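You operate a simulated robot arm through the tools that you are given. There is no shell and no other tool. Be economical: measure what you need, move in short steps, check, and stop when the job is done.

You run a simulated two-armed robot. Do the job below in one go: nothing can be reset, and whatever is moved stays where it is left.

JOB
Take the green lamp from the 6 V LAMPS drawer and test it.
Fine: grey parts tester at the lamp's printed volts; green rack tray if GOOD, red if FAULTY; drawer shut, dial OFF.

The check looks at the end state, three seconds after you hand in, the way a careful person would. Anything else that was tipped, shoved, dropped, spilled or broken makes it a failure.

ROBOT AND FRAMES
Two 7-joint arms with two-finger parallel grippers on one trunk, on a base that drives. Base frame: it is fixed to the floor where the robot stands at the start and does not move with it; the origin is under the middle of the robot, x ahead of it, y to its left, z up. Units: m, degrees, N and s.
The left shoulder is at the start at [0.07, 0.134, 1.276], the right one opposite. With the tool pointing down near the work surface each hand reaches from about 0.1 to 0.62 m from the robot's upright axis, wherever it stands, measured 20 degrees to its own side. Places, roughly: grey parts tester dial [0.5, 0.7, 1]; inside of the green rack tray [0.2, 1.4, 0.9]; inside of the red rack tray [0.2, 1.6, 0.9]; top lamps drawer [0.7, 0.1, 0.9]. Payload 1.57 kg a hand.
Tool frame (each hand has its own): the origin (TCP) lies between the finger pads and is the grasp point; the fingertips stand 0.03 m ahead of it; z points along the fingers, y is the line along which they close. The gripper opens to 0.08 m. The fingers are 0.017 m wide and 0.012 m thick; the gripper's body (0.04 by 0.082 m) begins 0.08 m behind the TCP.
Orientation is that of the tool frame in the base frame, as [roll, pitch, yaw] about the fixed x, y, z axes, in that order (R = Rz(yaw) Ry(pitch) Rx(roll)). With the fingers straight down and closing along the base's y, the tool's x points along the base's -x, its y along +y and its z along -z.

CONTROLS
- The arms move only by the tool play_rows. It takes "left_increments", "right_increments" or both (then of equal length, played together; a hand with none holds still); each is a list of rows, each an object of numbers (a shift or turn left out is 0, a gripper value left out holds the last): "dx", "dy", "dz": the shift along the tool's x, y, z in units of 50 mm (1.0 is 50 mm); "ax", "ay", "az": the turn, a rotation vector about the tool's x, y, z in units of 5 degrees (1.0 is 5 degrees); "hand": the finger opening in m, from 0 to 0.08. In form: [{"dx": .., "dy": .., "dz": .., "ax": .., "ay": .., "az": .., "hand": ..}, ...]. A call has 1 to 8 rows; each row shifts and turns the commanded pose from where the row before left it, along the tool's axes as they then stand. A call with a number of a shift or a turn outside -1 to 1 is refused whole. Each row takes 0.2 s and may step no farther than 0.05 m and 8.6 degrees from the row before; otherwise, or with a gripper value out of range, the whole call is refused. A pose out of reach is approached as far as the arm can. The call stops where the force on the tool passes 40 N (or 10 N more than at its start, if that is more) or the arm is blocked; 0.2 s more then pass. Each finger travels about 0.153 m/s and halts on what it meets, pressing with about 42 N; the grip force reading is that of the motor and also rises with nothing between the fingers. The clock runs only during rows and for 0.2 s after the last one: add rows that do not move to give the fingers time. The reply holds the time, the measured pose of the TCP, the force on the tool along the base axes, the opening and the grip force, in the units named above and with some noise, with the torque about the TCP (base axes, N m) and any sound that the robot's microphone picked up, and new pictures: "views" is both (left out), scene, wrist or none (wrist: the cameras of the hands that moved).
- Cameras (640 x 400 px; columns grow to the right, rows downward): "scene" is now at [0.1234, 0.0446, 1.4867]; the picture's right is [0.59, -0.81, -0.00], its down [-0.66, -0.48, -0.58] and it looks along [0.47, 0.34, -0.81] (base axes); focal length 214 px, centre (320, 200). "left" rides on the left gripper at [0.072, 0.007, -0.122] in its tool frame; the picture's right is [-0.09, 1.00, 0.00], its down [-0.84, -0.08, -0.54] and it looks along [-0.54, -0.05, 0.84] (tool axes); focal length 238 px, centre (320, 200). "right" rides on the right gripper at [0.072, -0.007, -0.122] in its tool frame; the picture's right is [0.09, 1.00, 0.00], its down [-0.84, 0.08, -0.54] and it looks along [-0.54, 0.05, 0.84] (tool axes); focal length 238 px, centre (320, 200). There is no depth. A picture from a camera that has moved, and an enlarged one, comes with that camera's place and axes in the base frame and with its lens. The place of the scene camera against the robot may be out by one fixed shift of up to 0.025 m in any direction.
- slide_trunk(by): slides the trunk up (or, below 0, down) by that many m; the arms and the scene camera ride with it, the base frame stays. It gives what a move gives, with no picture.
- roll_base(legs): drives the robot by 1 to 6 legs, each [ahead, left, turn to the left] in m, m and degrees, along the robot's own axes; the way and the turn of a leg run together, so that a leg with both is an arc; at most 1.5 m and 180 degrees a leg. The arms and the cameras ride along, it lands a little off, and it stops where it bumps. It gives what a move gives, and a new picture of the scene camera.
- aim_head(pan, tilt): turns the head with the scene camera to pan (to the left, within 86 degrees either way) and tilt (down, from -29 to 69), counted from straight ahead of the robot. It gives what a move gives, and a new picture of the scene camera.
- zoom(camera, box): a new picture of the part [left, top, right, bottom] of that camera's present view, enlarged. No time passes.
- hand_in(): hands the job in; it is judged then, once.

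Go step by step. Nothing tells you exact positions but the pictures and the camera data: compare them with the known pose of the tool, close in by small moves and look again before you grip or let go. The budget is 120 turns and 260 pictures, counting those below and the enlarged ones. Unless the task says otherwise, let go and move clear before handing in, and close with one line.

The tools are called after "Call:" as name(argument=value, ...) on one line, values as JSON. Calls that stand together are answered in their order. play_rows: Moves the arms, as the interface text tells. Its arguments: {"type":"object","properties":{"left_increments":{"type":"array"},"right_increments":{"type":"array"},"views":{"type":"string","enum":["both","scene","wrist","none"]}},"required":[]} The other tools are called the same way: slide_trunk (by) slides the trunk up or down; roll_base (legs) drives the base; aim_head (pan, tilt) turns the head that bears the scene camera; zoom (camera, box) takes an enlarged picture of a part of a camera's view; hand_in () hands the job in.

At the start:

```text
t: 0.0
left_eef_pos: [0.3092, 0.3579, 1.2762]
left_ee_rot: [-179.9, 0.0, -179.9]
left_contact_force: [0.9, -0.1, -1.2]
left_wrist_torque: [0.0, 0.0, 0.02]
left_finger_gap: 0.0799
left_gripper_force: 0.1
right_eef_pos: [0.3303, 0.0037, 1.3378]
right_ee_rot: [180.0, 0.1, 180.0]
right_contact_force: [-1.0, 0.1, -1.3]
right_wrist_torque: [0.01, 0.0, -0.02]
right_finger_gap: 0.0801
right_gripper_force: 0.1
trunk travel left (down, up): [-0.85, 0.09]
robot x, y, heading: [0.0011, 0.0008, 0.1]
head pan, tilt: [36.1, 54.3]
```

scene: 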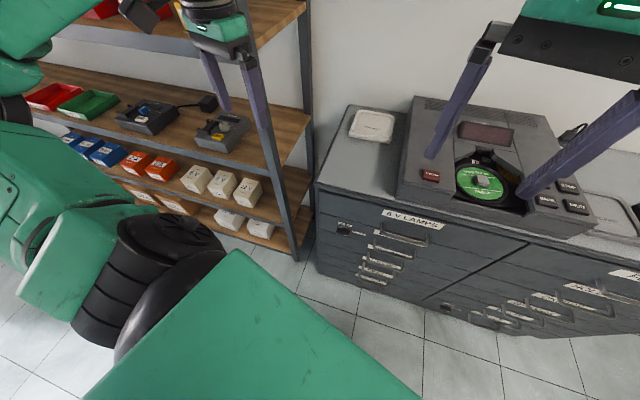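
right: 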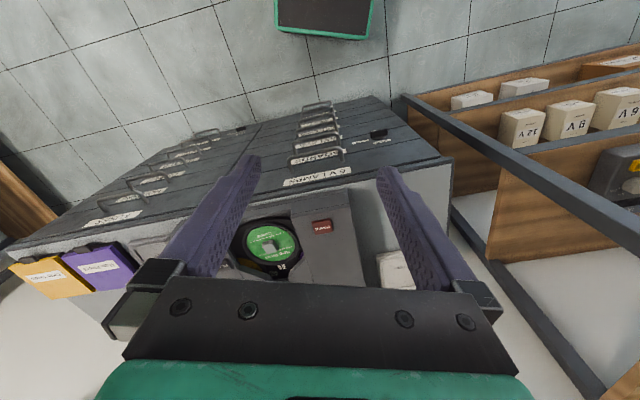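
left: 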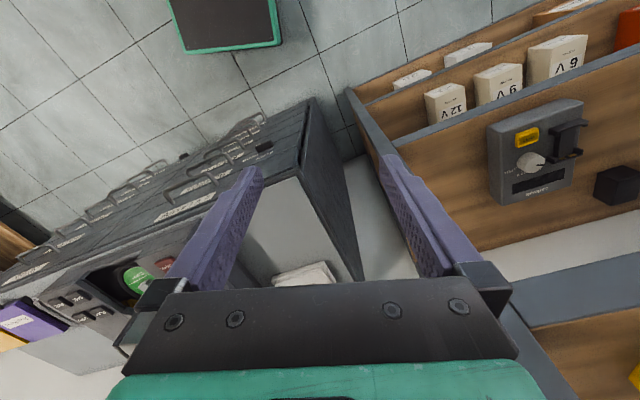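

I see a cabinet ahead with the 6 V LAMPS drawer on it and a shelf rack to the left carrying trays and two testers. I'll look closer before moving.

Call:
zoom(camera="scene", box=[20, 60, 320, 250])

Call:
zoom(camera="scene", box=[310, 80, 640, 330])

Call:
zoom(camera="left", box=[380, 20, 640, 220])

```text
2.11 times, centred on (170, 155) of scene
camera zoom: at [0.1234, 0.0446, 1.4867], right [0.59, -0.81, 0.0], down [-0.66, -0.48, -0.58], along [0.47, 0.34, -0.81], focal length 452 px, centre (636, 295)
```

zoom: 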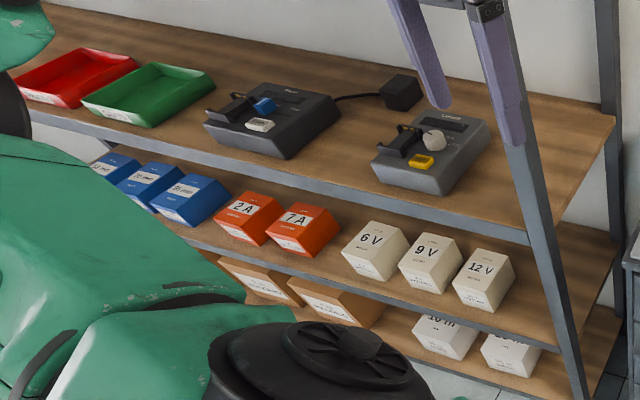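

```text
1.60 times, centred on (475, 205) of scene
camera zoom: at [0.1234, 0.0446, 1.4867], right [0.59, -0.81, 0.0], down [-0.66, -0.48, -0.58], along [0.47, 0.34, -0.81], focal length 343 px, centre (72, 192)
```

zoom: 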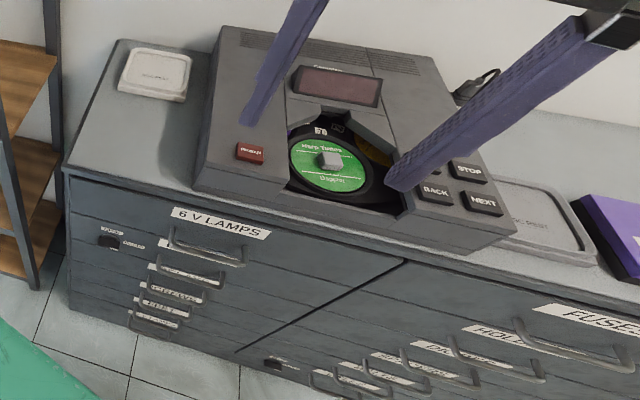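

```text
2.00 times, centred on (510, 120) of left
camera zoom: at [0.2395, 0.3644, 1.3967], right [0.09, 1.0, 0.0], down [0.84, -0.08, 0.54], along [0.54, -0.05, -0.84], focal length 477 px, centre (-60, 360)
```

zoom: 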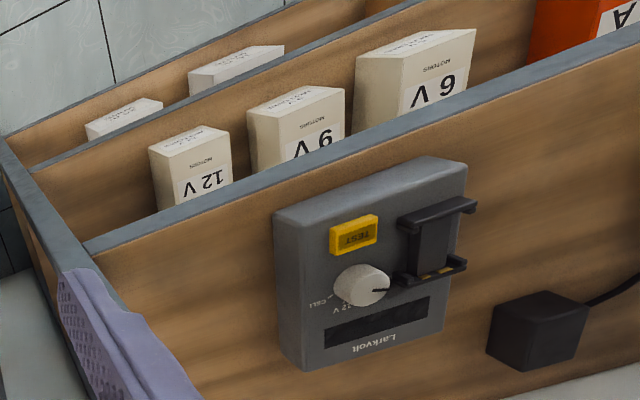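

The drawer has a small black switch or label next to it, and two devices stand on the rack. I'll zoom in on each.

Call:
zoom(camera="scene", box=[320, 190, 460, 290])

Call:
zoom(camera="scene", box=[110, 80, 260, 170])

Call:
zoom(camera="right", box=[270, 90, 410, 190])

Call:
zoom(camera="left", box=[480, 90, 600, 210])

```text
4.00 times, centred on (390, 240) of scene
camera zoom: at [0.1234, 0.0446, 1.4867], right [0.59, -0.81, 0.0], down [-0.66, -0.48, -0.58], along [0.47, 0.34, -0.81], focal length 858 px, centre (40, 40)
```

zoom: 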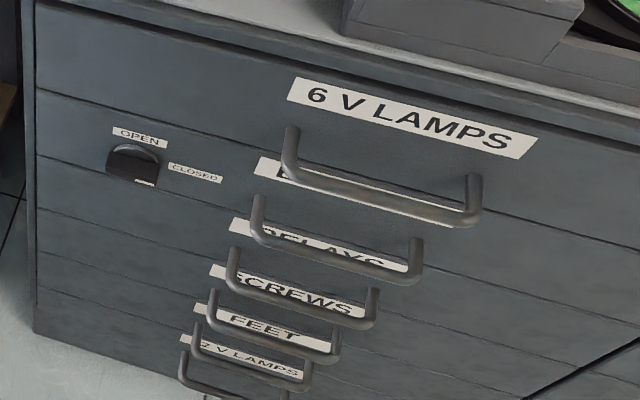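

```text
4.27 times, centred on (185, 125) of scene
camera zoom: at [0.1234, 0.0446, 1.4867], right [0.59, -0.81, 0.0], down [-0.66, -0.48, -0.58], along [0.47, 0.34, -0.81], focal length 915 px, centre (896, 520)
```

zoom: 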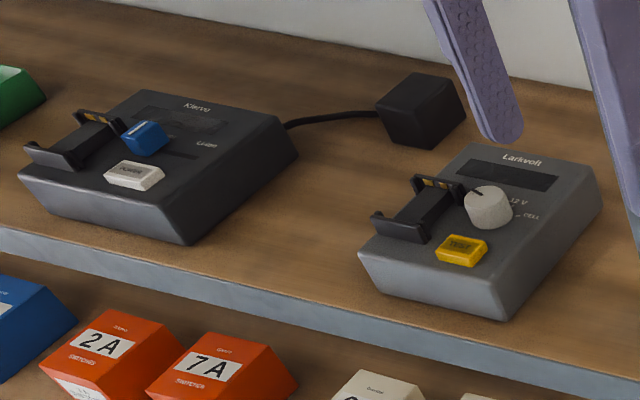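

```text
4.00 times, centred on (340, 140) of right
camera zoom: at [0.2563, -0.0039, 1.4597], right [-0.09, 1.0, 0.0], down [0.84, 0.08, 0.54], along [0.54, 0.05, -0.84], focal length 953 px, centre (240, 440)
```

zoom: 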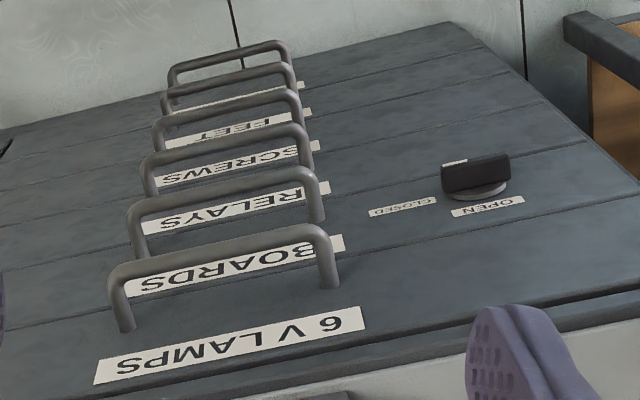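

```text
3.33 times, centred on (540, 150) of left
camera zoom: at [0.2395, 0.3644, 1.3967], right [0.09, 1.0, 0.0], down [0.84, -0.08, 0.54], along [0.54, -0.05, -0.84], focal length 794 px, centre (-413, 367)
```

zoom: 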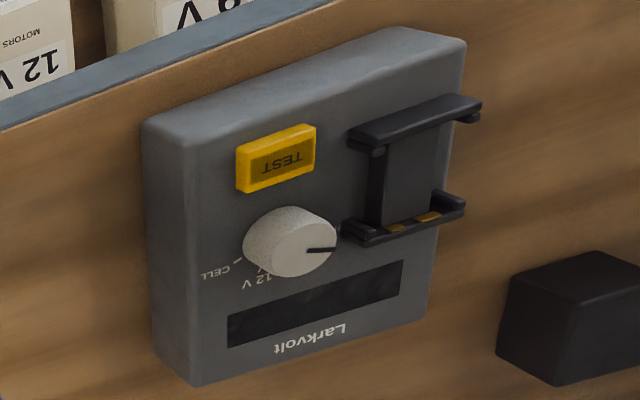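

The front lock seems to point at CLOSED, and the OPEN label is a quarter turn away. I place it near [0.45, 0.18, 0.82]. I'll check the view straight ahead and over toward the rack.

Call:
aim_head(pan=20, tilt=60)

Call:
zoom(camera="right", box=[350, 110, 410, 150])

```text
t: 0.8
left_eef_pos: [0.3106, 0.3583, 1.2759]
left_ee_rot: [-180.0, 0.0, 179.9]
left_contact_force: [0.7, -0.4, 0.3]
left_wrist_torque: [-0.01, 0.02, 0.0]
left_finger_gap: 0.0801
left_gripper_force: 0.0
right_eef_pos: [0.3294, 0.0044, 1.3382]
right_ee_rot: [-179.9, 0.0, 180.0]
right_contact_force: [-0.7, 0.0, 0.0]
right_wrist_torque: [0.02, -0.01, 0.0]
right_finger_gap: 0.0801
right_gripper_force: 0.2
trunk travel left (down, up): [-0.85, 0.09]
robot x, y, heading: [-0.0029, -0.0034, -0.1]
head pan, tilt: [20.0, 60.0]
camera scene: at [0.1271, 0.0248, 1.4798], right [0.34, -0.94, 0.0], down [-0.81, -0.3, -0.5], along [0.47, 0.17, -0.87], focal length 214 px, centre (320, 200)
```

scene: 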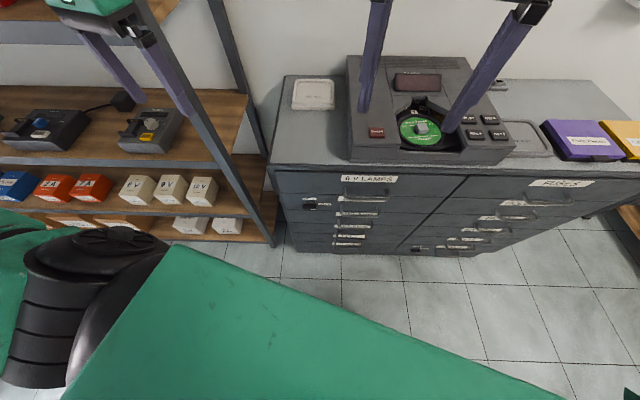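

```text
10.00 times, centred on (380, 130) of right
camera zoom: at [0.2562, -0.0038, 1.4597], right [-0.09, 1.0, 0.0], down [0.84, 0.08, 0.54], along [0.54, 0.05, -0.84], focal length 2384 px, centre (-280, 900)
```

zoom: 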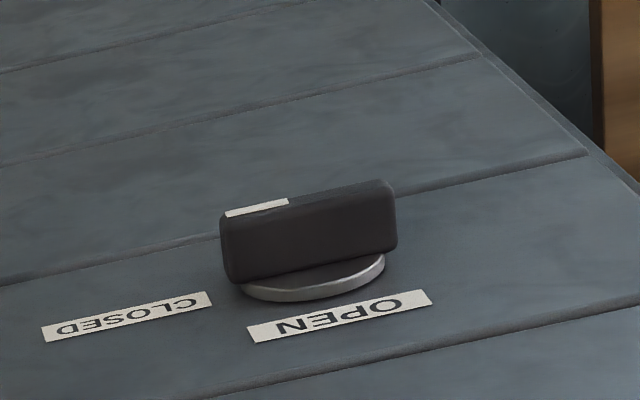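

The lock is on CLOSED, so it needs a quarter turn counterclockwise with a gripper pointing forward. I'll back off for room and lower the trunk a bit.

Call:
roll_base(legs=[[-0.2, 0, 0]])

Call:
slide_trunk(by=-0.2)

Call:
play_rows(left_increments=[{"ay": -1}, {"ay": -1}, {"ay": -1}, {"ay": -1}, {"ay": -1}, {"ay": -1}, {"ay": -1}, {"ay": -1}], views="none")

Call:
play_rows(left_increments=[{"ay": -1}, {"ay": -1}, {"ay": -1}, {"ay": -1}, {"ay": -1}, {"ay": -1}, {"ay": -1}, {"ay": -1}], views="both")

```text
t: 2.4
left_eef_pos: [0.1152, 0.3587, 1.2745]
left_ee_rot: [180.0, -0.3, 179.9]
left_contact_force: [-0.9, -0.7, -1.0]
left_wrist_torque: [0.01, 0.01, -0.01]
left_finger_gap: 0.08
left_gripper_force: 0.1
right_eef_pos: [0.1353, 0.0028, 1.3355]
right_ee_rot: [180.0, -0.2, 179.9]
right_contact_force: [0.6, 0.1, 0.0]
right_wrist_torque: [-0.02, 0.02, 0.01]
right_finger_gap: 0.08
right_gripper_force: 0.1
trunk travel left (down, up): [-0.85, 0.09]
robot x, y, heading: [-0.1997, 0.0012, -0.0]
head pan, tilt: [20.0, 60.0]
camera scene: at [-0.0675, 0.0248, 1.4794], right [0.34, -0.94, 0.0], down [-0.82, -0.3, -0.5], along [0.47, 0.17, -0.87], focal length 214 px, centre (320, 200)
```

scene: 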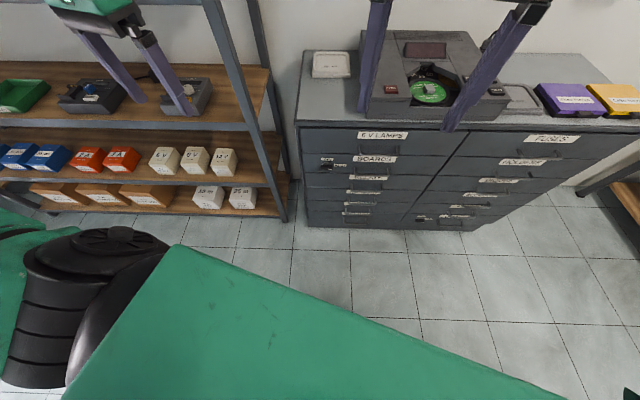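

```text
t: 4.6
left_eef_pos: [0.111, 0.3595, 1.076]
left_ee_rot: [180.0, 0.0, 180.0]
left_contact_force: [0.0, -0.3, -0.2]
left_wrist_torque: [0.02, 0.01, 0.03]
left_finger_gap: 0.08
left_gripper_force: 0.1
right_eef_pos: [0.1303, 0.0042, 1.1382]
right_ee_rot: [180.0, 0.0, 180.0]
right_contact_force: [0.0, -0.7, -0.1]
right_wrist_torque: [-0.01, 0.02, 0.01]
right_finger_gap: 0.08
right_gripper_force: 0.0
trunk travel left (down, up): [-0.65, 0.29]
robot x, y, heading: [-0.2001, -0.0005, 0.1]
head pan, tilt: [20.0, 60.0]
```

```text
t: 6.4
left_eef_pos: [0.1173, 0.3671, 1.0844]
left_ee_rot: [-179.9, 39.8, 179.9]
left_contact_force: [0.7, -0.1, -0.1]
left_wrist_torque: [-0.01, 0.0, -0.05]
left_finger_gap: 0.08
left_gripper_force: 0.0
left hand out of reach, approached as far as the arm can: row 8
right_eef_pos: [0.1303, 0.0042, 1.137]
right_ee_rot: [180.0, 0.0, -180.0]
right_contact_force: [0.3, -0.8, -0.5]
right_wrist_torque: [0.01, 0.01, 0.0]
right_finger_gap: 0.0797
right_gripper_force: 0.0
trunk travel left (down, up): [-0.65, 0.29]
robot x, y, heading: [-0.1956, -0.0041, 0.0]
head pan, tilt: [20.0, 60.0]
```

```text
t: 8.2
left_eef_pos: [0.1466, 0.4395, 1.1417]
left_ee_rot: [179.8, 80.0, 179.7]
left_contact_force: [-0.3, 0.1, -0.5]
left_wrist_torque: [-0.01, -0.02, -0.05]
left_finger_gap: 0.0799
left_gripper_force: 0.0
left hand out of reach, approached as far as the arm can: row 1, 2, 3, 4, 5, 6, 7, 8
right_eef_pos: [0.1296, 0.0032, 1.138]
right_ee_rot: [-180.0, 0.0, -180.0]
right_contact_force: [0.9, -0.6, 0.1]
right_wrist_torque: [0.0, 0.04, -0.01]
right_finger_gap: 0.0799
right_gripper_force: 0.1
trunk travel left (down, up): [-0.65, 0.29]
robot x, y, heading: [-0.1964, 0.0037, 0.1]
head pan, tilt: [20.0, 60.0]
camera scene: at [-0.0723, 0.0252, 1.2798], right [0.34, -0.94, 0.0], down [-0.81, -0.3, -0.5], along [0.47, 0.17, -0.87], focal length 214 px, centre (320, 200)
camera left: at [0.0155, 0.4466, 1.0912], right [0.02, 1.0, 0.09], down [-0.39, -0.08, 0.92], along [0.92, -0.05, 0.39], focal length 238 px, centre (320, 200)
```

scene: 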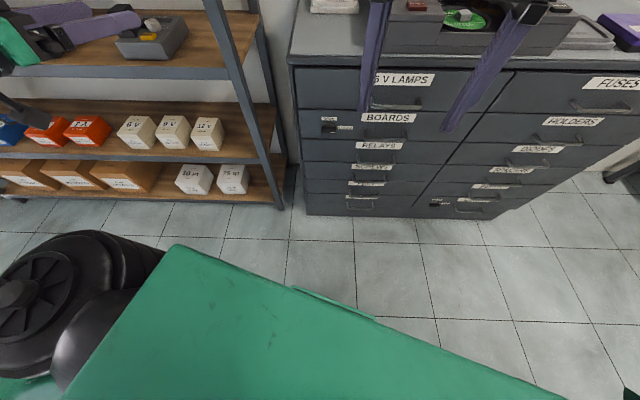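
left: 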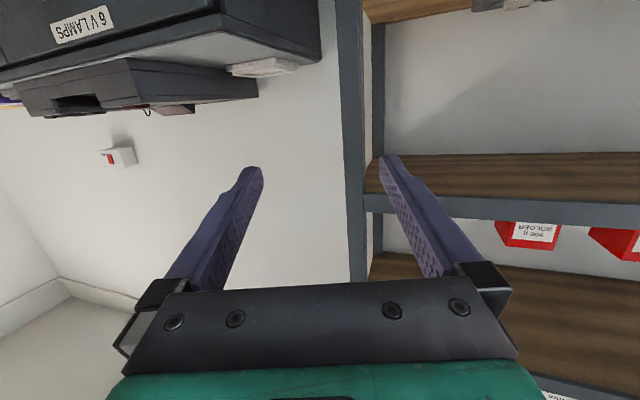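

The left hand now points nearly forward. I'll finish the turn, bring it in front of the lock at a safe distance and roll it 90° so the fingers close vertically.

Call:
play_rows(left_increments=[{"ay": -1, "dz": 0.9}, {"ay": -1, "dz": 0.9}, {"dz": 0.9}, {"dx": 0.7, "dy": -0.7}, {"dx": 0.7, "dy": -0.7}, {"dx": 0.7, "dy": -0.7}, {"dx": 0.7, "dy": -0.7}, {"dx": 0.7, "dy": -0.7}], views="none")

Call:
play_rows(left_increments=[{"az": 1}, {"az": 1}, {"az": 1}, {"az": 1}, {"az": 1}, {"az": 1}, {"az": 1}, {"az": 1}], views="none")

Call:
play_rows(left_increments=[{"az": 1}, {"az": 1}, {"az": 1}, {"az": 1}, {"az": 1}, {"az": 1}, {"az": 1}, {"az": 1}], views="none")

Call:
play_rows(left_increments=[{"az": 1}, {"az": 1}, {}], views="both")

```text
t: 10.2
left_eef_pos: [0.2598, 0.2907, 0.9079]
left_ee_rot: [176.3, 81.2, 177.3]
left_contact_force: [0.2, 0.2, 0.0]
left_wrist_torque: [-0.02, -0.02, 0.01]
left_finger_gap: 0.0801
left_gripper_force: 0.1
left hand out of reach, approached as far as the arm can: row 8
right_eef_pos: [0.1297, 0.0038, 1.1362]
right_ee_rot: [-179.9, 0.1, -180.0]
right_contact_force: [-0.3, -0.5, 1.0]
right_wrist_torque: [0.0, 0.0, 0.02]
right_finger_gap: 0.0799
right_gripper_force: 0.0
trunk travel left (down, up): [-0.65, 0.29]
robot x, y, heading: [-0.1971, -0.0026, -0.1]
head pan, tilt: [20.0, 60.0]
stopped in row 8 (left hand): the arm was blocked; the commanded pose is now the measured one
```

```text
t: 12.0
left_eef_pos: [0.2606, 0.2898, 0.9076]
left_ee_rot: [103.2, 48.6, 101.0]
left_contact_force: [0.5, 0.1, 0.0]
left_wrist_torque: [-0.01, 0.04, -0.02]
left_finger_gap: 0.0801
left_gripper_force: 0.0
right_eef_pos: [0.1309, 0.003, 1.1366]
right_ee_rot: [-180.0, 0.0, 179.9]
right_contact_force: [-0.5, 1.3, 0.0]
right_wrist_torque: [0.01, 0.0, 0.0]
right_finger_gap: 0.0801
right_gripper_force: 0.0
trunk travel left (down, up): [-0.65, 0.29]
robot x, y, heading: [-0.2017, 0.0002, -0.0]
head pan, tilt: [20.0, 60.0]
```

```text
t: 13.8
left_eef_pos: [0.2605, 0.2901, 0.9102]
left_ee_rot: [98.7, 9.2, 92.6]
left_contact_force: [0.3, -0.3, -1.1]
left_wrist_torque: [-0.03, 0.01, 0.01]
left_finger_gap: 0.08
left_gripper_force: 0.0
right_eef_pos: [0.1307, 0.0027, 1.1373]
right_ee_rot: [-180.0, 0.1, -180.0]
right_contact_force: [-0.4, 0.8, 0.5]
right_wrist_torque: [0.01, -0.01, 0.01]
right_finger_gap: 0.08
right_gripper_force: 0.0
trunk travel left (down, up): [-0.65, 0.29]
robot x, y, heading: [-0.201, 0.001, -0.0]
head pan, tilt: [20.0, 60.0]
```

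```text
t: 14.6
left_eef_pos: [0.2598, 0.2904, 0.9081]
left_ee_rot: [98.8, -0.6, 91.0]
left_contact_force: [-0.8, 0.0, -0.7]
left_wrist_torque: [-0.02, 0.04, -0.04]
left_finger_gap: 0.08
left_gripper_force: 0.1
right_eef_pos: [0.1303, 0.0033, 1.1377]
right_ee_rot: [180.0, 0.0, -180.0]
right_contact_force: [-0.8, 0.3, 0.0]
right_wrist_torque: [-0.01, -0.01, 0.0]
right_finger_gap: 0.0799
right_gripper_force: 0.1
trunk travel left (down, up): [-0.65, 0.29]
robot x, y, heading: [-0.2009, 0.0006, 0.0]
head pan, tilt: [20.0, 60.0]
camera scene: at [-0.0723, 0.0245, 1.2798], right [0.34, -0.94, 0.0], down [-0.81, -0.3, -0.5], along [0.47, 0.17, -0.87], focal length 214 px, centre (320, 200)
camera left: at [0.1407, 0.3593, 0.9338], right [0.15, -0.1, 0.98], down [-0.53, -0.85, 0.0], along [0.83, -0.52, -0.18], focal length 238 px, centre (320, 200)
```

scene: 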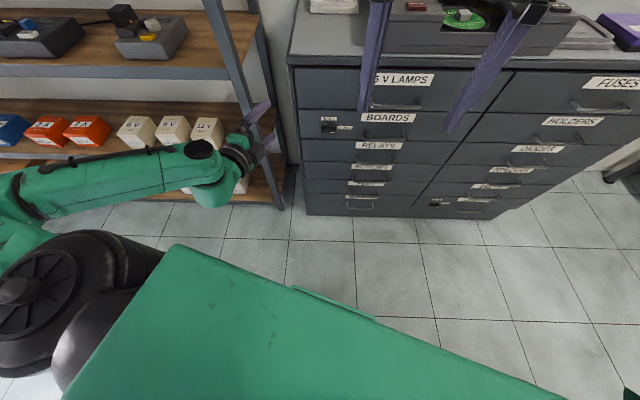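
left: 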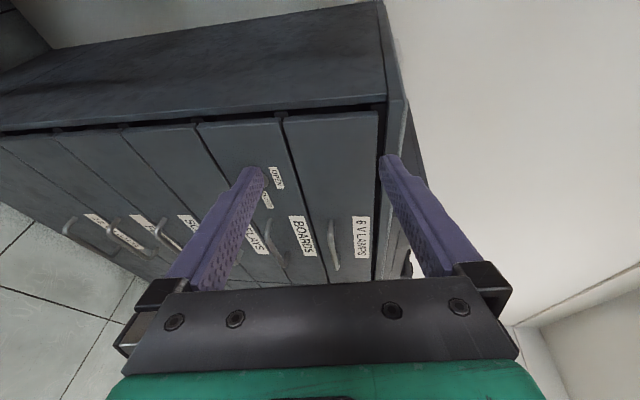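

The lock comes out near [0.465, 0.195, 0.755] when I triangulate it. Lowering the trunk 0.15 m puts the left hand at that height, and then I'll level it and centre it.

Call:
slide_trunk(by=-0.15)

Call:
play_rows(left_increments=[{"ax": -0.9, "dx": -0.6}, {"ax": -0.9, "dx": -0.6}, {"dx": -0.6}, {"dz": 0.7}, {}], views="both")

```text
t: 16.3
left_eef_pos: [0.2599, 0.2901, 0.7588]
left_ee_rot: [98.7, -0.6, 91.0]
left_contact_force: [-0.4, -0.3, 0.0]
left_wrist_torque: [-0.02, 0.04, 0.03]
left_finger_gap: 0.0798
left_gripper_force: 0.1
right_eef_pos: [0.1303, 0.0033, 0.987]
right_ee_rot: [180.0, -0.1, 179.9]
right_contact_force: [0.2, 0.0, -0.7]
right_wrist_torque: [-0.02, 0.01, 0.01]
right_finger_gap: 0.0798
right_gripper_force: 0.1
trunk travel left (down, up): [-0.5, 0.44]
robot x, y, heading: [-0.1999, -0.0001, 0.0]
head pan, tilt: [20.0, 60.0]
```

```text
t: 17.5
left_eef_pos: [0.3025, 0.2119, 0.7562]
left_ee_rot: [89.6, -0.6, 91.1]
left_contact_force: [0.3, -0.4, 0.2]
left_wrist_torque: [-0.05, -0.02, 0.02]
left_finger_gap: 0.0804
left_gripper_force: 0.1
left hand out of reach, approached as far as the arm can: row 1
right_eef_pos: [0.1306, 0.002, 0.9872]
right_ee_rot: [-180.0, 0.0, 180.0]
right_contact_force: [0.4, 0.3, 1.0]
right_wrist_torque: [0.0, -0.01, -0.01]
right_finger_gap: 0.0802
right_gripper_force: 0.0
trunk travel left (down, up): [-0.5, 0.44]
robot x, y, heading: [-0.1984, 0.0027, 0.1]
head pan, tilt: [20.0, 60.0]
camera scene: at [-0.0727, 0.0242, 1.1298], right [0.34, -0.94, 0.0], down [-0.81, -0.3, -0.5], along [0.47, 0.17, -0.87], focal length 214 px, centre (320, 200)
camera left: at [0.18, 0.2811, 0.7624], right [0.0, -0.1, 0.99], down [-0.53, -0.84, -0.09], along [0.85, -0.52, -0.05], focal length 238 px, centre (320, 200)
```

scene: 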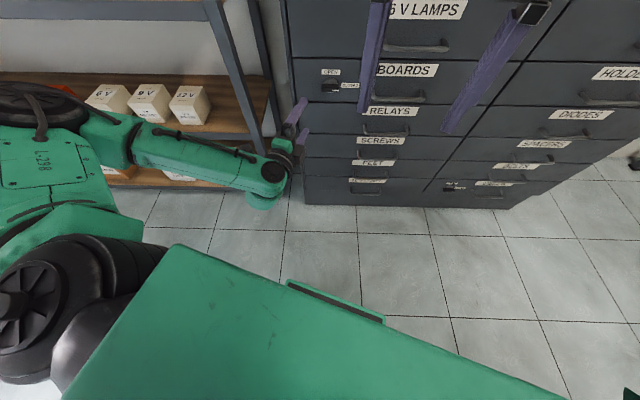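
left: 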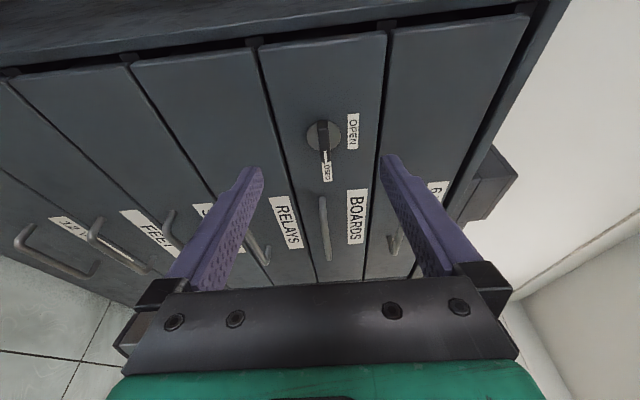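

The knob is centred between the fingers in height at z ≈ 0.758, with y ≈ 0.194. I'll shift sideways and advance, then check.

Call:
play_rows(left_increments=[{"dx": -0.36, "dz": 0.6}, {"dz": 0.6}, {"dz": 0.6}, {}], views="wrist")

```text
t: 18.5
left_eef_pos: [0.3925, 0.1957, 0.7575]
left_ee_rot: [89.7, -0.5, 90.9]
left_contact_force: [-0.3, 0.3, -0.1]
left_wrist_torque: [-0.01, 0.01, 0.0]
left_finger_gap: 0.08
left_gripper_force: 0.0
right_eef_pos: [0.1297, 0.0034, 0.9877]
right_ee_rot: [-180.0, 0.0, -180.0]
right_contact_force: [-0.1, -0.7, -0.5]
right_wrist_torque: [0.03, 0.02, -0.01]
right_finger_gap: 0.0799
right_gripper_force: 0.1
trunk travel left (down, up): [-0.5, 0.44]
robot x, y, heading: [-0.1976, -0.0051, -0.1]
head pan, tilt: [20.0, 60.0]
camera left: at [0.2711, 0.2652, 0.7622], right [0.0, -0.1, 0.99], down [-0.53, -0.84, -0.09], along [0.85, -0.53, -0.05], focal length 238 px, centre (320, 200)
```

left: 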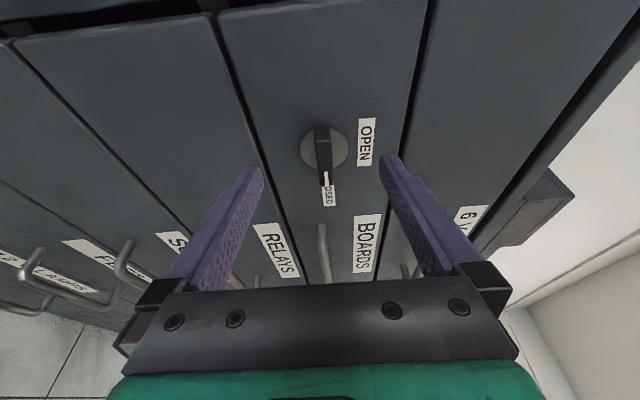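

Alignment looks good. I'll advance further with the fingers half open around the bar.

Call:
play_rows(left_increments=[{"dz": 0.4}, {"dz": 0.4, "hand": 0.05}, {}], views="wrist")

Call:
zoom(camera="left", box=[220, 80, 440, 260])

```text
t: 19.3
left_eef_pos: [0.4316, 0.1964, 0.7563]
left_ee_rot: [89.6, -0.6, 91.0]
left_contact_force: [0.0, -0.2, 0.3]
left_wrist_torque: [-0.01, 0.02, 0.0]
left_finger_gap: 0.0499
left_gripper_force: 0.1
right_eef_pos: [0.13, 0.0026, 0.9876]
right_ee_rot: [179.9, 0.0, 180.0]
right_contact_force: [0.9, 0.4, -0.2]
right_wrist_torque: [0.01, -0.03, 0.01]
right_finger_gap: 0.0797
right_gripper_force: 0.0
trunk travel left (down, up): [-0.5, 0.44]
robot x, y, heading: [-0.1989, -0.0009, -0.0]
head pan, tilt: [20.0, 60.0]
camera left: at [0.3099, 0.2655, 0.7626], right [0.0, -0.1, 0.99], down [-0.53, -0.85, -0.09], along [0.85, -0.52, -0.05], focal length 238 px, centre (320, 200)
```

left: 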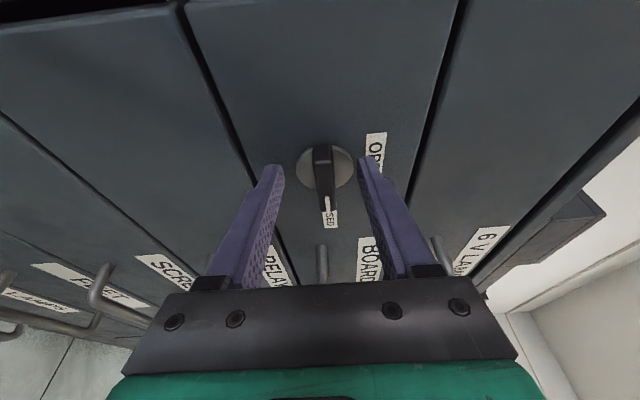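

```text
2.22 times, centred on (330, 170) of left
camera zoom: at [0.3099, 0.2655, 0.7626], right [0.0, -0.1, 0.99], down [-0.53, -0.85, -0.09], along [0.85, -0.52, -0.05], focal length 530 px, centre (298, 267)
```

zoom: 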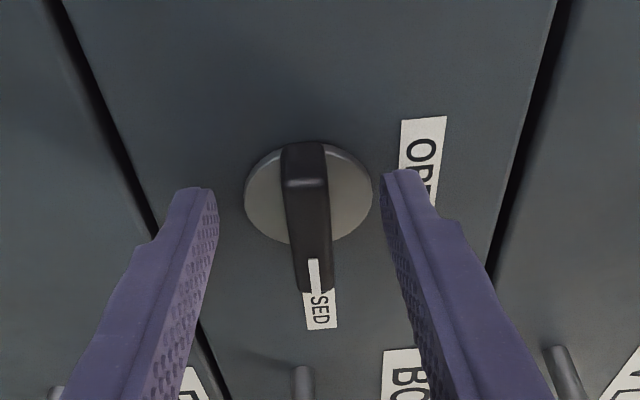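

The bar sits between the fingertips. I'll advance 12 mm more and close on it.

Call:
play_rows(left_increments=[{"dz": 0.24, "dx": -0.06, "dy": 0.05}, {"hand": 0.02}, {"hand": 0.0}, {}], views="wrist")

```text
t: 20.1
left_eef_pos: [0.4383, 0.1916, 0.7609]
left_ee_rot: [89.7, -0.4, 90.7]
left_contact_force: [-14.1, 1.2, 11.2]
left_wrist_torque: [-0.43, 0.31, 0.28]
left_finger_gap: 0.0124
left_gripper_force: 29.5
right_eef_pos: [0.1246, 0.0043, 0.9881]
right_ee_rot: [180.0, 0.2, -179.9]
right_contact_force: [1.0, -1.0, 0.6]
right_wrist_torque: [-0.01, 0.01, 0.02]
right_finger_gap: 0.0799
right_gripper_force: 0.0
trunk travel left (down, up): [-0.5, 0.44]
robot x, y, heading: [-0.1989, 0.0026, 0.0]
head pan, tilt: [20.0, 60.0]
stopped in row 3 (left hand): the force on the tool passed its limit at 73 N (the readings are from after the stop); the commanded pose is now the measured one
camera left: at [0.3167, 0.2609, 0.7656], right [0.0, -0.1, 1.0], down [-0.53, -0.84, -0.09], along [0.85, -0.53, -0.05], focal length 238 px, centre (320, 200)
```

left: 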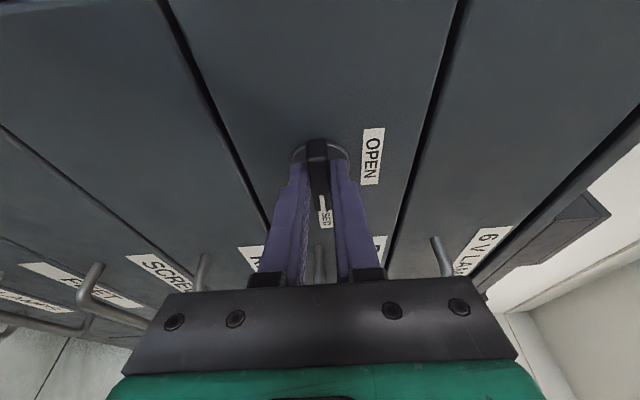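

The bar is gripped at 12 mm. I'll rotate about the tool axis, −z, in small steps.

Call:
play_rows(left_increments=[{"az": -1}, {"az": -1}, {"az": -1}, {"az": -1}, {"az": -1}, {"az": -1}, {"az": -1}, {"az": -1}], views="wrist")

```text
t: 21.9
left_eef_pos: [0.4367, 0.1866, 0.7617]
left_ee_rot: [89.4, 39.6, 90.2]
left_contact_force: [-16.9, -7.3, 20.6]
left_wrist_torque: [0.46, -1.66, -0.28]
left_finger_gap: 0.016
left_gripper_force: 31.8
right_eef_pos: [0.1233, 0.002, 0.9897]
right_ee_rot: [179.9, 0.4, -179.9]
right_contact_force: [0.4, 0.1, 0.6]
right_wrist_torque: [-0.04, -0.01, 0.0]
right_finger_gap: 0.0802
right_gripper_force: 0.2
trunk travel left (down, up): [-0.5, 0.44]
robot x, y, heading: [-0.202, 0.0011, -0.1]
head pan, tilt: [20.0, 60.0]
camera left: at [0.3158, 0.2461, 0.7191], right [-0.01, 0.56, 0.83], down [-0.54, -0.7, 0.47], along [0.84, -0.44, 0.31], focal length 238 px, centre (320, 200)
```

left: 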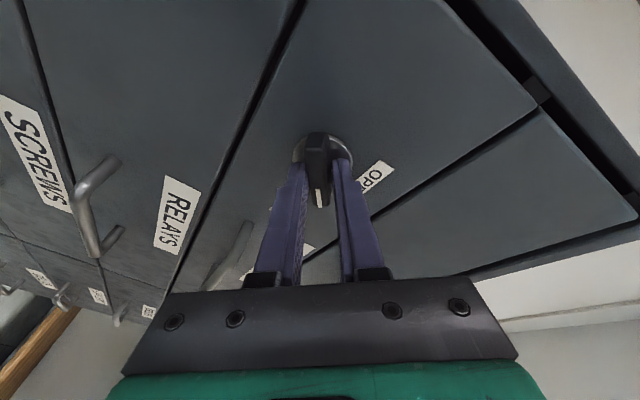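

It is turning with the hand. I'll relieve the side force slightly and continue.

Call:
play_rows(left_increments=[{"dx": -0.07, "dy": 0.02, "dz": -0.06, "az": -1}, {"az": -1}, {"az": -1}, {"az": -1}, {"az": -1}], views="none")

Call:
play_rows(left_increments=[{"az": -1}, {"az": -1}, {"az": -1}, {"az": -1}, {"az": -1}, {}], views="wrist")

```text
t: 23.1
left_eef_pos: [0.436, 0.1881, 0.762]
left_ee_rot: [89.5, 64.6, 90.2]
left_contact_force: [-6.2, -1.3, 18.8]
left_wrist_torque: [0.35, -1.28, 0.15]
left_finger_gap: 0.0176
left_gripper_force: 32.5
right_eef_pos: [0.1256, 0.0029, 0.9893]
right_ee_rot: [179.9, 0.1, -180.0]
right_contact_force: [-0.7, 0.3, 0.4]
right_wrist_torque: [0.02, 0.0, -0.02]
right_finger_gap: 0.0801
right_gripper_force: 0.0
trunk travel left (down, up): [-0.5, 0.44]
robot x, y, heading: [-0.1985, 0.0015, 0.1]
head pan, tilt: [20.0, 60.0]
```

```text
t: 24.4
left_eef_pos: [0.4348, 0.1894, 0.7589]
left_ee_rot: [105.6, 89.8, 106.5]
left_contact_force: [-14.6, 6.1, 9.5]
left_wrist_torque: [0.03, -0.34, 0.78]
left_finger_gap: 0.0178
left_gripper_force: 32.6
right_eef_pos: [0.1258, 0.0034, 0.988]
right_ee_rot: [-179.9, 0.2, -180.0]
right_contact_force: [0.4, 0.0, 0.1]
right_wrist_torque: [0.02, -0.01, 0.03]
right_finger_gap: 0.08
right_gripper_force: 0.0
trunk travel left (down, up): [-0.5, 0.44]
robot x, y, heading: [-0.1944, -0.0006, 0.2]
head pan, tilt: [20.0, 60.0]
camera left: at [0.3142, 0.1947, 0.6869], right [-0.01, 1.0, 0.1], down [-0.54, -0.09, 0.84], along [0.84, -0.04, 0.54], focal length 238 px, centre (320, 200)
```

left: 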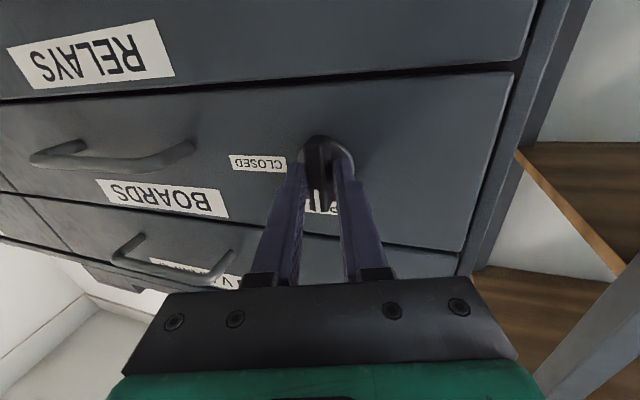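

The gap of 17.8 mm shows the bar lagging skewed in the fingers. I'll overturn by 20° and then open and look.

Call:
play_rows(left_increments=[{"az": -1}, {"az": -1}, {"az": -1}, {"az": -1}, {}], views="none")

Call:
play_rows(left_increments=[{"hand": 0.05}, {}, {"dz": -0.8}], views="wrist")

Call:
zoom(camera="left", box=[220, 80, 440, 260])

```text
t: 25.6
left_eef_pos: [0.4335, 0.1902, 0.7634]
left_ee_rot: [-89.1, 70.3, -88.4]
left_contact_force: [-21.5, 7.6, 12.7]
left_wrist_torque: [1.56, -0.33, 1.9]
left_finger_gap: 0.0241
left_gripper_force: 36.2
right_eef_pos: [0.1236, 0.0047, 0.9896]
right_ee_rot: [-180.0, 0.4, 180.0]
right_contact_force: [-1.1, -0.6, -0.2]
right_wrist_torque: [-0.02, 0.0, -0.03]
right_finger_gap: 0.08
right_gripper_force: 0.1
trunk travel left (down, up): [-0.5, 0.44]
robot x, y, heading: [-0.1967, 0.0023, 0.1]
head pan, tilt: [20.0, 60.0]
```

```text
t: 26.4
left_eef_pos: [0.3978, 0.1892, 0.7566]
left_ee_rot: [-90.8, 70.2, -90.1]
left_contact_force: [-1.1, 0.0, -0.3]
left_wrist_torque: [0.01, 0.03, 0.05]
left_finger_gap: 0.0501
left_gripper_force: 0.0
right_eef_pos: [0.128, 0.0035, 0.9874]
right_ee_rot: [179.9, 0.1, 180.0]
right_contact_force: [-0.1, -0.2, 0.5]
right_wrist_torque: [-0.02, -0.04, 0.01]
right_finger_gap: 0.0798
right_gripper_force: 0.1
trunk travel left (down, up): [-0.5, 0.44]
robot x, y, heading: [-0.2, -0.0027, 0.0]
head pan, tilt: [20.0, 60.0]
camera left: at [0.2767, 0.1686, 0.6868], right [-0.01, 0.97, -0.25], down [-0.54, 0.2, 0.82], along [0.84, 0.14, 0.52], focal length 238 px, centre (320, 200)
```

left: 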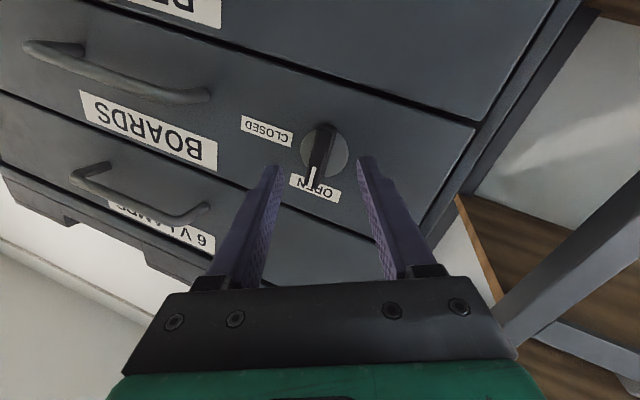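

```text
2.22 times, centred on (330, 170) of left
camera zoom: at [0.2767, 0.1686, 0.6868], right [-0.01, 0.97, -0.25], down [-0.54, 0.2, 0.82], along [0.84, 0.14, 0.52], focal length 530 px, centre (298, 267)
```

zoom: 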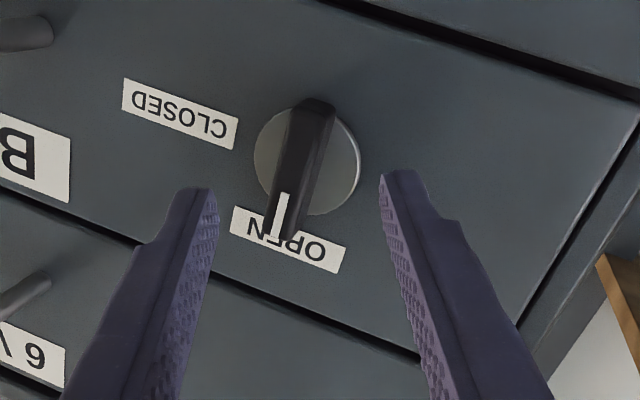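

The lock now points to OPEN. The furniture looks turned about 15° to the left and the top handle is near [0.49, 0.0, 0.86]. I'll retreat the left hand, turn square to the cabinet, and raise the trunk for top-down work.

Call:
play_rows(left_increments=[{"dz": -0.8, "az": 0.9}, {"dz": -0.8, "az": 0.9}, {"dz": -0.8, "az": 0.9}, {"dz": -0.8, "az": 0.9}, {}], views="none")

Call:
roll_base(legs=[[0, 0, 15]])

Call:
slide_trunk(by=0.25)

Call:
aim_head(pan=-10, tilt=50)

```text
t: 27.6
left_eef_pos: [0.2773, 0.1876, 0.7597]
left_ee_rot: [-91.5, 84.0, -90.9]
left_contact_force: [-0.5, 0.4, -1.3]
left_wrist_torque: [0.01, 0.03, 0.01]
left_finger_gap: 0.0498
left_gripper_force: 0.1
left hand out of reach, approached as far as the arm can: row 4
right_eef_pos: [0.1303, 0.0044, 0.987]
right_ee_rot: [-179.9, 0.1, -180.0]
right_contact_force: [-0.3, -0.1, 0.2]
right_wrist_torque: [-0.01, 0.01, 0.02]
right_finger_gap: 0.0799
right_gripper_force: 0.1
trunk travel left (down, up): [-0.5, 0.44]
robot x, y, heading: [-0.1989, -0.0019, 0.1]
head pan, tilt: [20.0, 60.0]
```

```text
t: 28.9
left_eef_pos: [0.2133, 0.3045, 0.7586]
left_ee_rot: [-91.6, 83.9, -76.0]
left_contact_force: [0.4, 0.1, -0.3]
left_wrist_torque: [-0.01, 0.0, 0.02]
left_finger_gap: 0.0498
left_gripper_force: 0.1
right_eef_pos: [0.117, 0.0885, 0.9874]
right_ee_rot: [-179.9, 0.0, -165.0]
right_contact_force: [0.5, 0.2, -0.5]
right_wrist_torque: [0.01, -0.02, 0.0]
right_finger_gap: 0.0801
right_gripper_force: 0.1
trunk travel left (down, up): [-0.5, 0.44]
robot x, y, heading: [-0.2025, -0.0027, 15.1]
head pan, tilt: [20.0, 60.0]
camera scene: at [-0.0828, 0.0531, 1.1298], right [0.57, -0.82, 0.0], down [-0.71, -0.5, -0.5], along [0.41, 0.29, -0.87], focal length 214 px, centre (320, 200)
```

scene: 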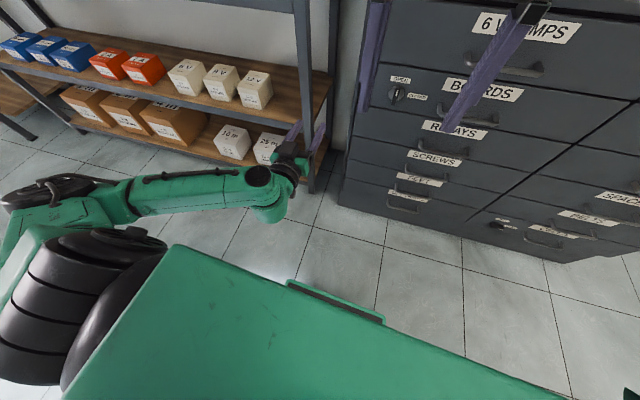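

```text
t: 31.5
left_eef_pos: [0.2134, 0.305, 1.0068]
left_ee_rot: [-91.8, 83.9, -76.0]
left_contact_force: [-0.1, -0.1, -0.1]
left_wrist_torque: [-0.02, 0.0, 0.01]
left_finger_gap: 0.05
left_gripper_force: 0.0
right_eef_pos: [0.1175, 0.0878, 1.237]
right_ee_rot: [-180.0, 0.0, -165.0]
right_contact_force: [0.6, 0.3, -0.6]
right_wrist_torque: [0.01, 0.03, 0.01]
right_finger_gap: 0.0801
right_gripper_force: 0.0
trunk travel left (down, up): [-0.75, 0.19]
robot x, y, heading: [-0.2004, -0.0037, 15.1]
head pan, tilt: [20.0, 60.0]
```

```text
t: 32.5
left_eef_pos: [0.2139, 0.3051, 1.0087]
left_ee_rot: [-91.7, 83.9, -76.0]
left_contact_force: [0.1, -0.7, 0.6]
left_wrist_torque: [0.0, 0.0, -0.02]
left_finger_gap: 0.0499
left_gripper_force: 0.0
right_eef_pos: [0.1181, 0.0885, 1.2379]
right_ee_rot: [-180.0, 0.0, -165.0]
right_contact_force: [0.5, 0.5, -0.3]
right_wrist_torque: [0.01, -0.02, 0.0]
right_finger_gap: 0.0801
right_gripper_force: 0.1
trunk travel left (down, up): [-0.75, 0.19]
robot x, y, heading: [-0.2016, 0.0033, 14.8]
head pan, tilt: [-10.0, 50.0]
camera scene: at [-0.0606, 0.0215, 1.3923], right [0.09, -1.0, 0.0], down [-0.76, -0.07, -0.64], along [0.64, 0.06, -0.77], focal length 214 px, centre (320, 200)
```

scene: 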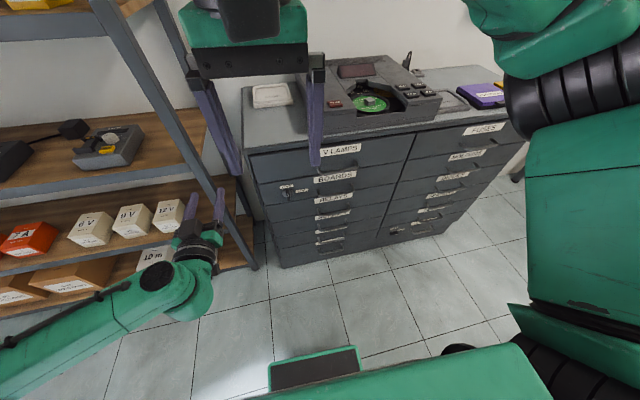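

The front runs at about 15–16° and the robot is now square to it. I'll zoom in on the handle.

Call:
zoom(camera="scene", box=[290, 120, 410, 200])

Call:
zoom(camera="right", box=[0, 0, 640, 400])

```text
5.00 times, centred on (350, 160) of scene
camera zoom: at [-0.0606, 0.0215, 1.3923], right [0.09, -1.0, 0.0], down [-0.76, -0.07, -0.64], along [0.64, 0.06, -0.77], focal length 1072 px, centre (170, 400)
```

zoom: 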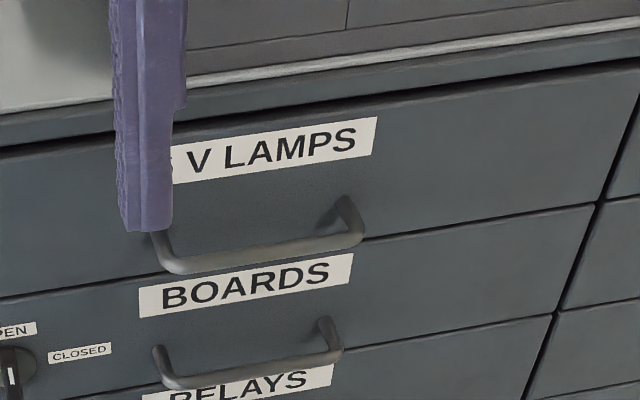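

```text
1.00 times, centred on (320, 200) of right (not enlarged: the box is as wide or as high as the picture)
camera zoom: at [0.0484, 0.063, 1.3596], right [-0.35, 0.94, 0.0], down [0.79, 0.29, 0.54], along [0.51, 0.19, -0.84], focal length 238 px, centre (320, 200)
```

zoom: 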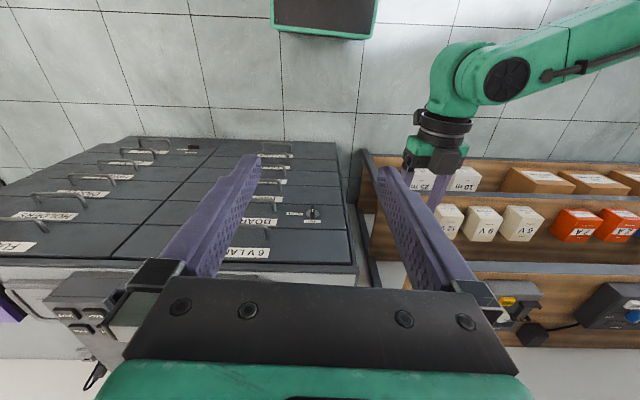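

I'll drive 0.12 m closer so the right hand can reach the handle from above, then look down with its wrist camera.

Call:
roll_base(legs=[[0.12, 0, 0]])

Call:
play_rows(right_increments=[{"dy": -0.8, "dz": 0.3}, {"dy": -0.8, "dz": 0.3}, {"dy": -0.8, "dz": 0.3}, {"dy": -0.8, "dz": 0.3}, {"dz": 0.9}, {"dz": 0.6, "hand": 0}, {}], views="wrist")

```text
t: 33.7
left_eef_pos: [0.3273, 0.3348, 1.0082]
left_ee_rot: [-91.0, 83.9, -75.3]
left_contact_force: [-0.5, 0.3, 0.7]
left_wrist_torque: [-0.04, -0.01, -0.02]
left_finger_gap: 0.05
left_gripper_force: 0.1
right_eef_pos: [0.2312, 0.1198, 1.2385]
right_ee_rot: [-179.9, 0.1, -165.0]
right_contact_force: [-0.2, -0.3, -0.6]
right_wrist_torque: [-0.01, -0.02, 0.01]
right_finger_gap: 0.0798
right_gripper_force: 0.1
trunk travel left (down, up): [-0.75, 0.19]
robot x, y, heading: [-0.0846, 0.0311, 14.9]
head pan, tilt: [-10.0, 50.0]
camera scene: at [0.053, 0.0519, 1.3925], right [0.09, -1.0, 0.0], down [-0.76, -0.07, -0.64], along [0.64, 0.06, -0.77], focal length 214 px, centre (320, 200)
```

scene: 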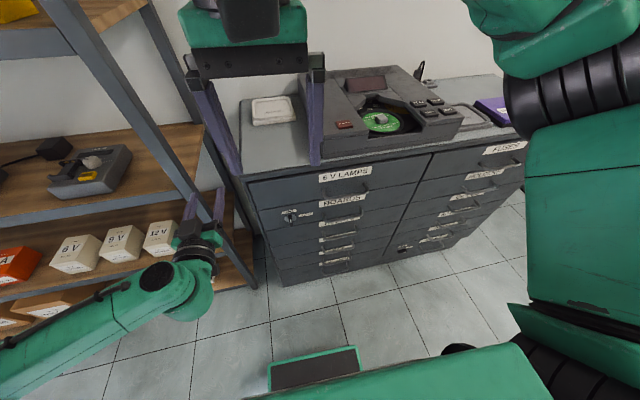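

```text
t: 35.3
left_eef_pos: [0.3284, 0.3357, 1.0085]
left_ee_rot: [-91.5, 83.8, -75.8]
left_contact_force: [0.5, 0.6, 0.7]
left_wrist_torque: [0.0, 0.0, 0.01]
left_finger_gap: 0.0499
left_gripper_force: 0.0
right_eef_pos: [0.2744, -0.0345, 1.1017]
right_ee_rot: [179.9, 0.0, -165.0]
right_contact_force: [0.5, 0.4, 0.0]
right_wrist_torque: [-0.03, 0.01, 0.01]
right_finger_gap: 0.0001
right_gripper_force: 21.9
trunk travel left (down, up): [-0.75, 0.19]
robot x, y, heading: [-0.0835, 0.0331, 15.0]
head pan, tilt: [-10.0, 50.0]
camera right: at [0.2046, -0.061, 1.2245], right [-0.35, 0.94, 0.0], down [0.79, 0.29, 0.54], along [0.51, 0.19, -0.84], focal length 238 px, centre (320, 200)
```

right: 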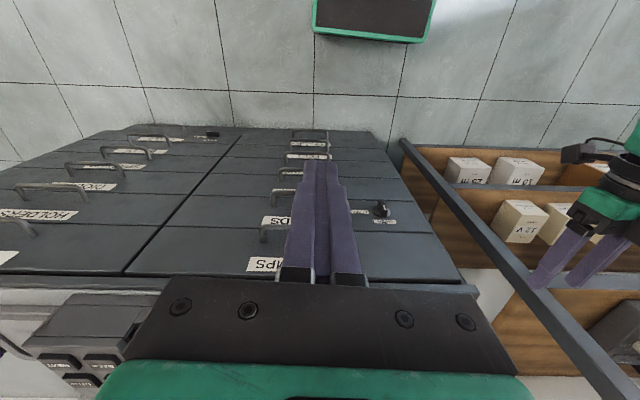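

The handle centre is about [0.51, 0.01, 0.87], some 0.24 m ahead of the closed right fingers. I'll move ahead and down, staying short of it.

Call:
play_rows(right_increments=[{"dx": -0.85, "dz": 0.4}, {"dx": -0.85, "dz": 0.4}, {"dx": -0.85, "dz": 0.4}, {"dx": -0.85, "dz": 0.4}, {"dy": -0.2}, {}], views="both")

Call:
zoom(camera="scene", box=[270, 100, 450, 220])

```text
t: 36.7
left_eef_pos: [0.3293, 0.3349, 1.0086]
left_ee_rot: [-91.8, 83.9, -76.0]
left_contact_force: [0.2, 0.1, 0.5]
left_wrist_torque: [-0.04, 0.02, 0.01]
left_finger_gap: 0.0501
left_gripper_force: 0.1
right_eef_pos: [0.4407, -0.0005, 1.0226]
right_ee_rot: [180.0, 0.0, -165.0]
right_contact_force: [0.1, 0.9, -0.2]
right_wrist_torque: [-0.01, 0.0, -0.02]
right_finger_gap: 0.0
right_gripper_force: 21.6
trunk travel left (down, up): [-0.75, 0.19]
robot x, y, heading: [-0.0824, 0.0321, 15.1]
head pan, tilt: [-10.0, 50.0]
camera scene: at [0.0547, 0.0525, 1.3923], right [0.09, -1.0, 0.0], down [-0.76, -0.07, -0.64], along [0.64, 0.06, -0.77], focal length 214 px, centre (320, 200)
camera right: at [0.3712, -0.0267, 1.1453], right [-0.35, 0.94, 0.0], down [0.79, 0.29, 0.54], along [0.51, 0.19, -0.84], focal length 238 px, centre (320, 200)
```

scene: 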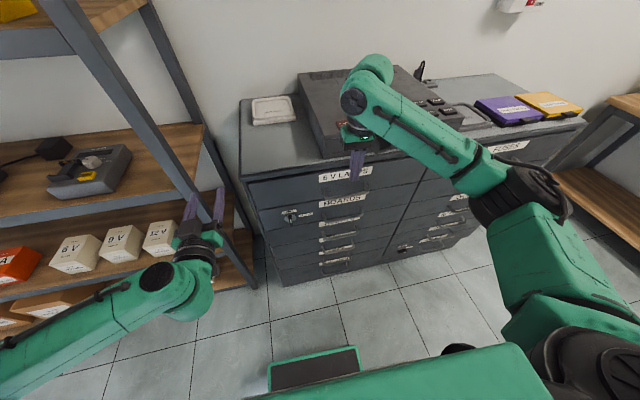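
right: 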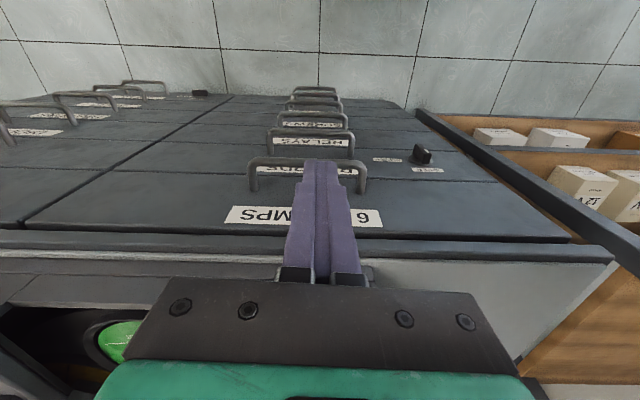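

```text
3.33 times, centred on (360, 160) of scene
camera zoom: at [0.0547, 0.0525, 1.3923], right [0.09, -1.0, 0.0], down [-0.76, -0.07, -0.64], along [0.64, 0.06, -0.77], focal length 715 px, centre (187, 333)
```

zoom: 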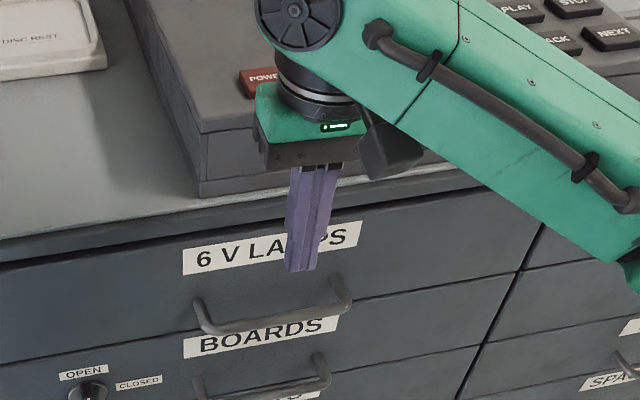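

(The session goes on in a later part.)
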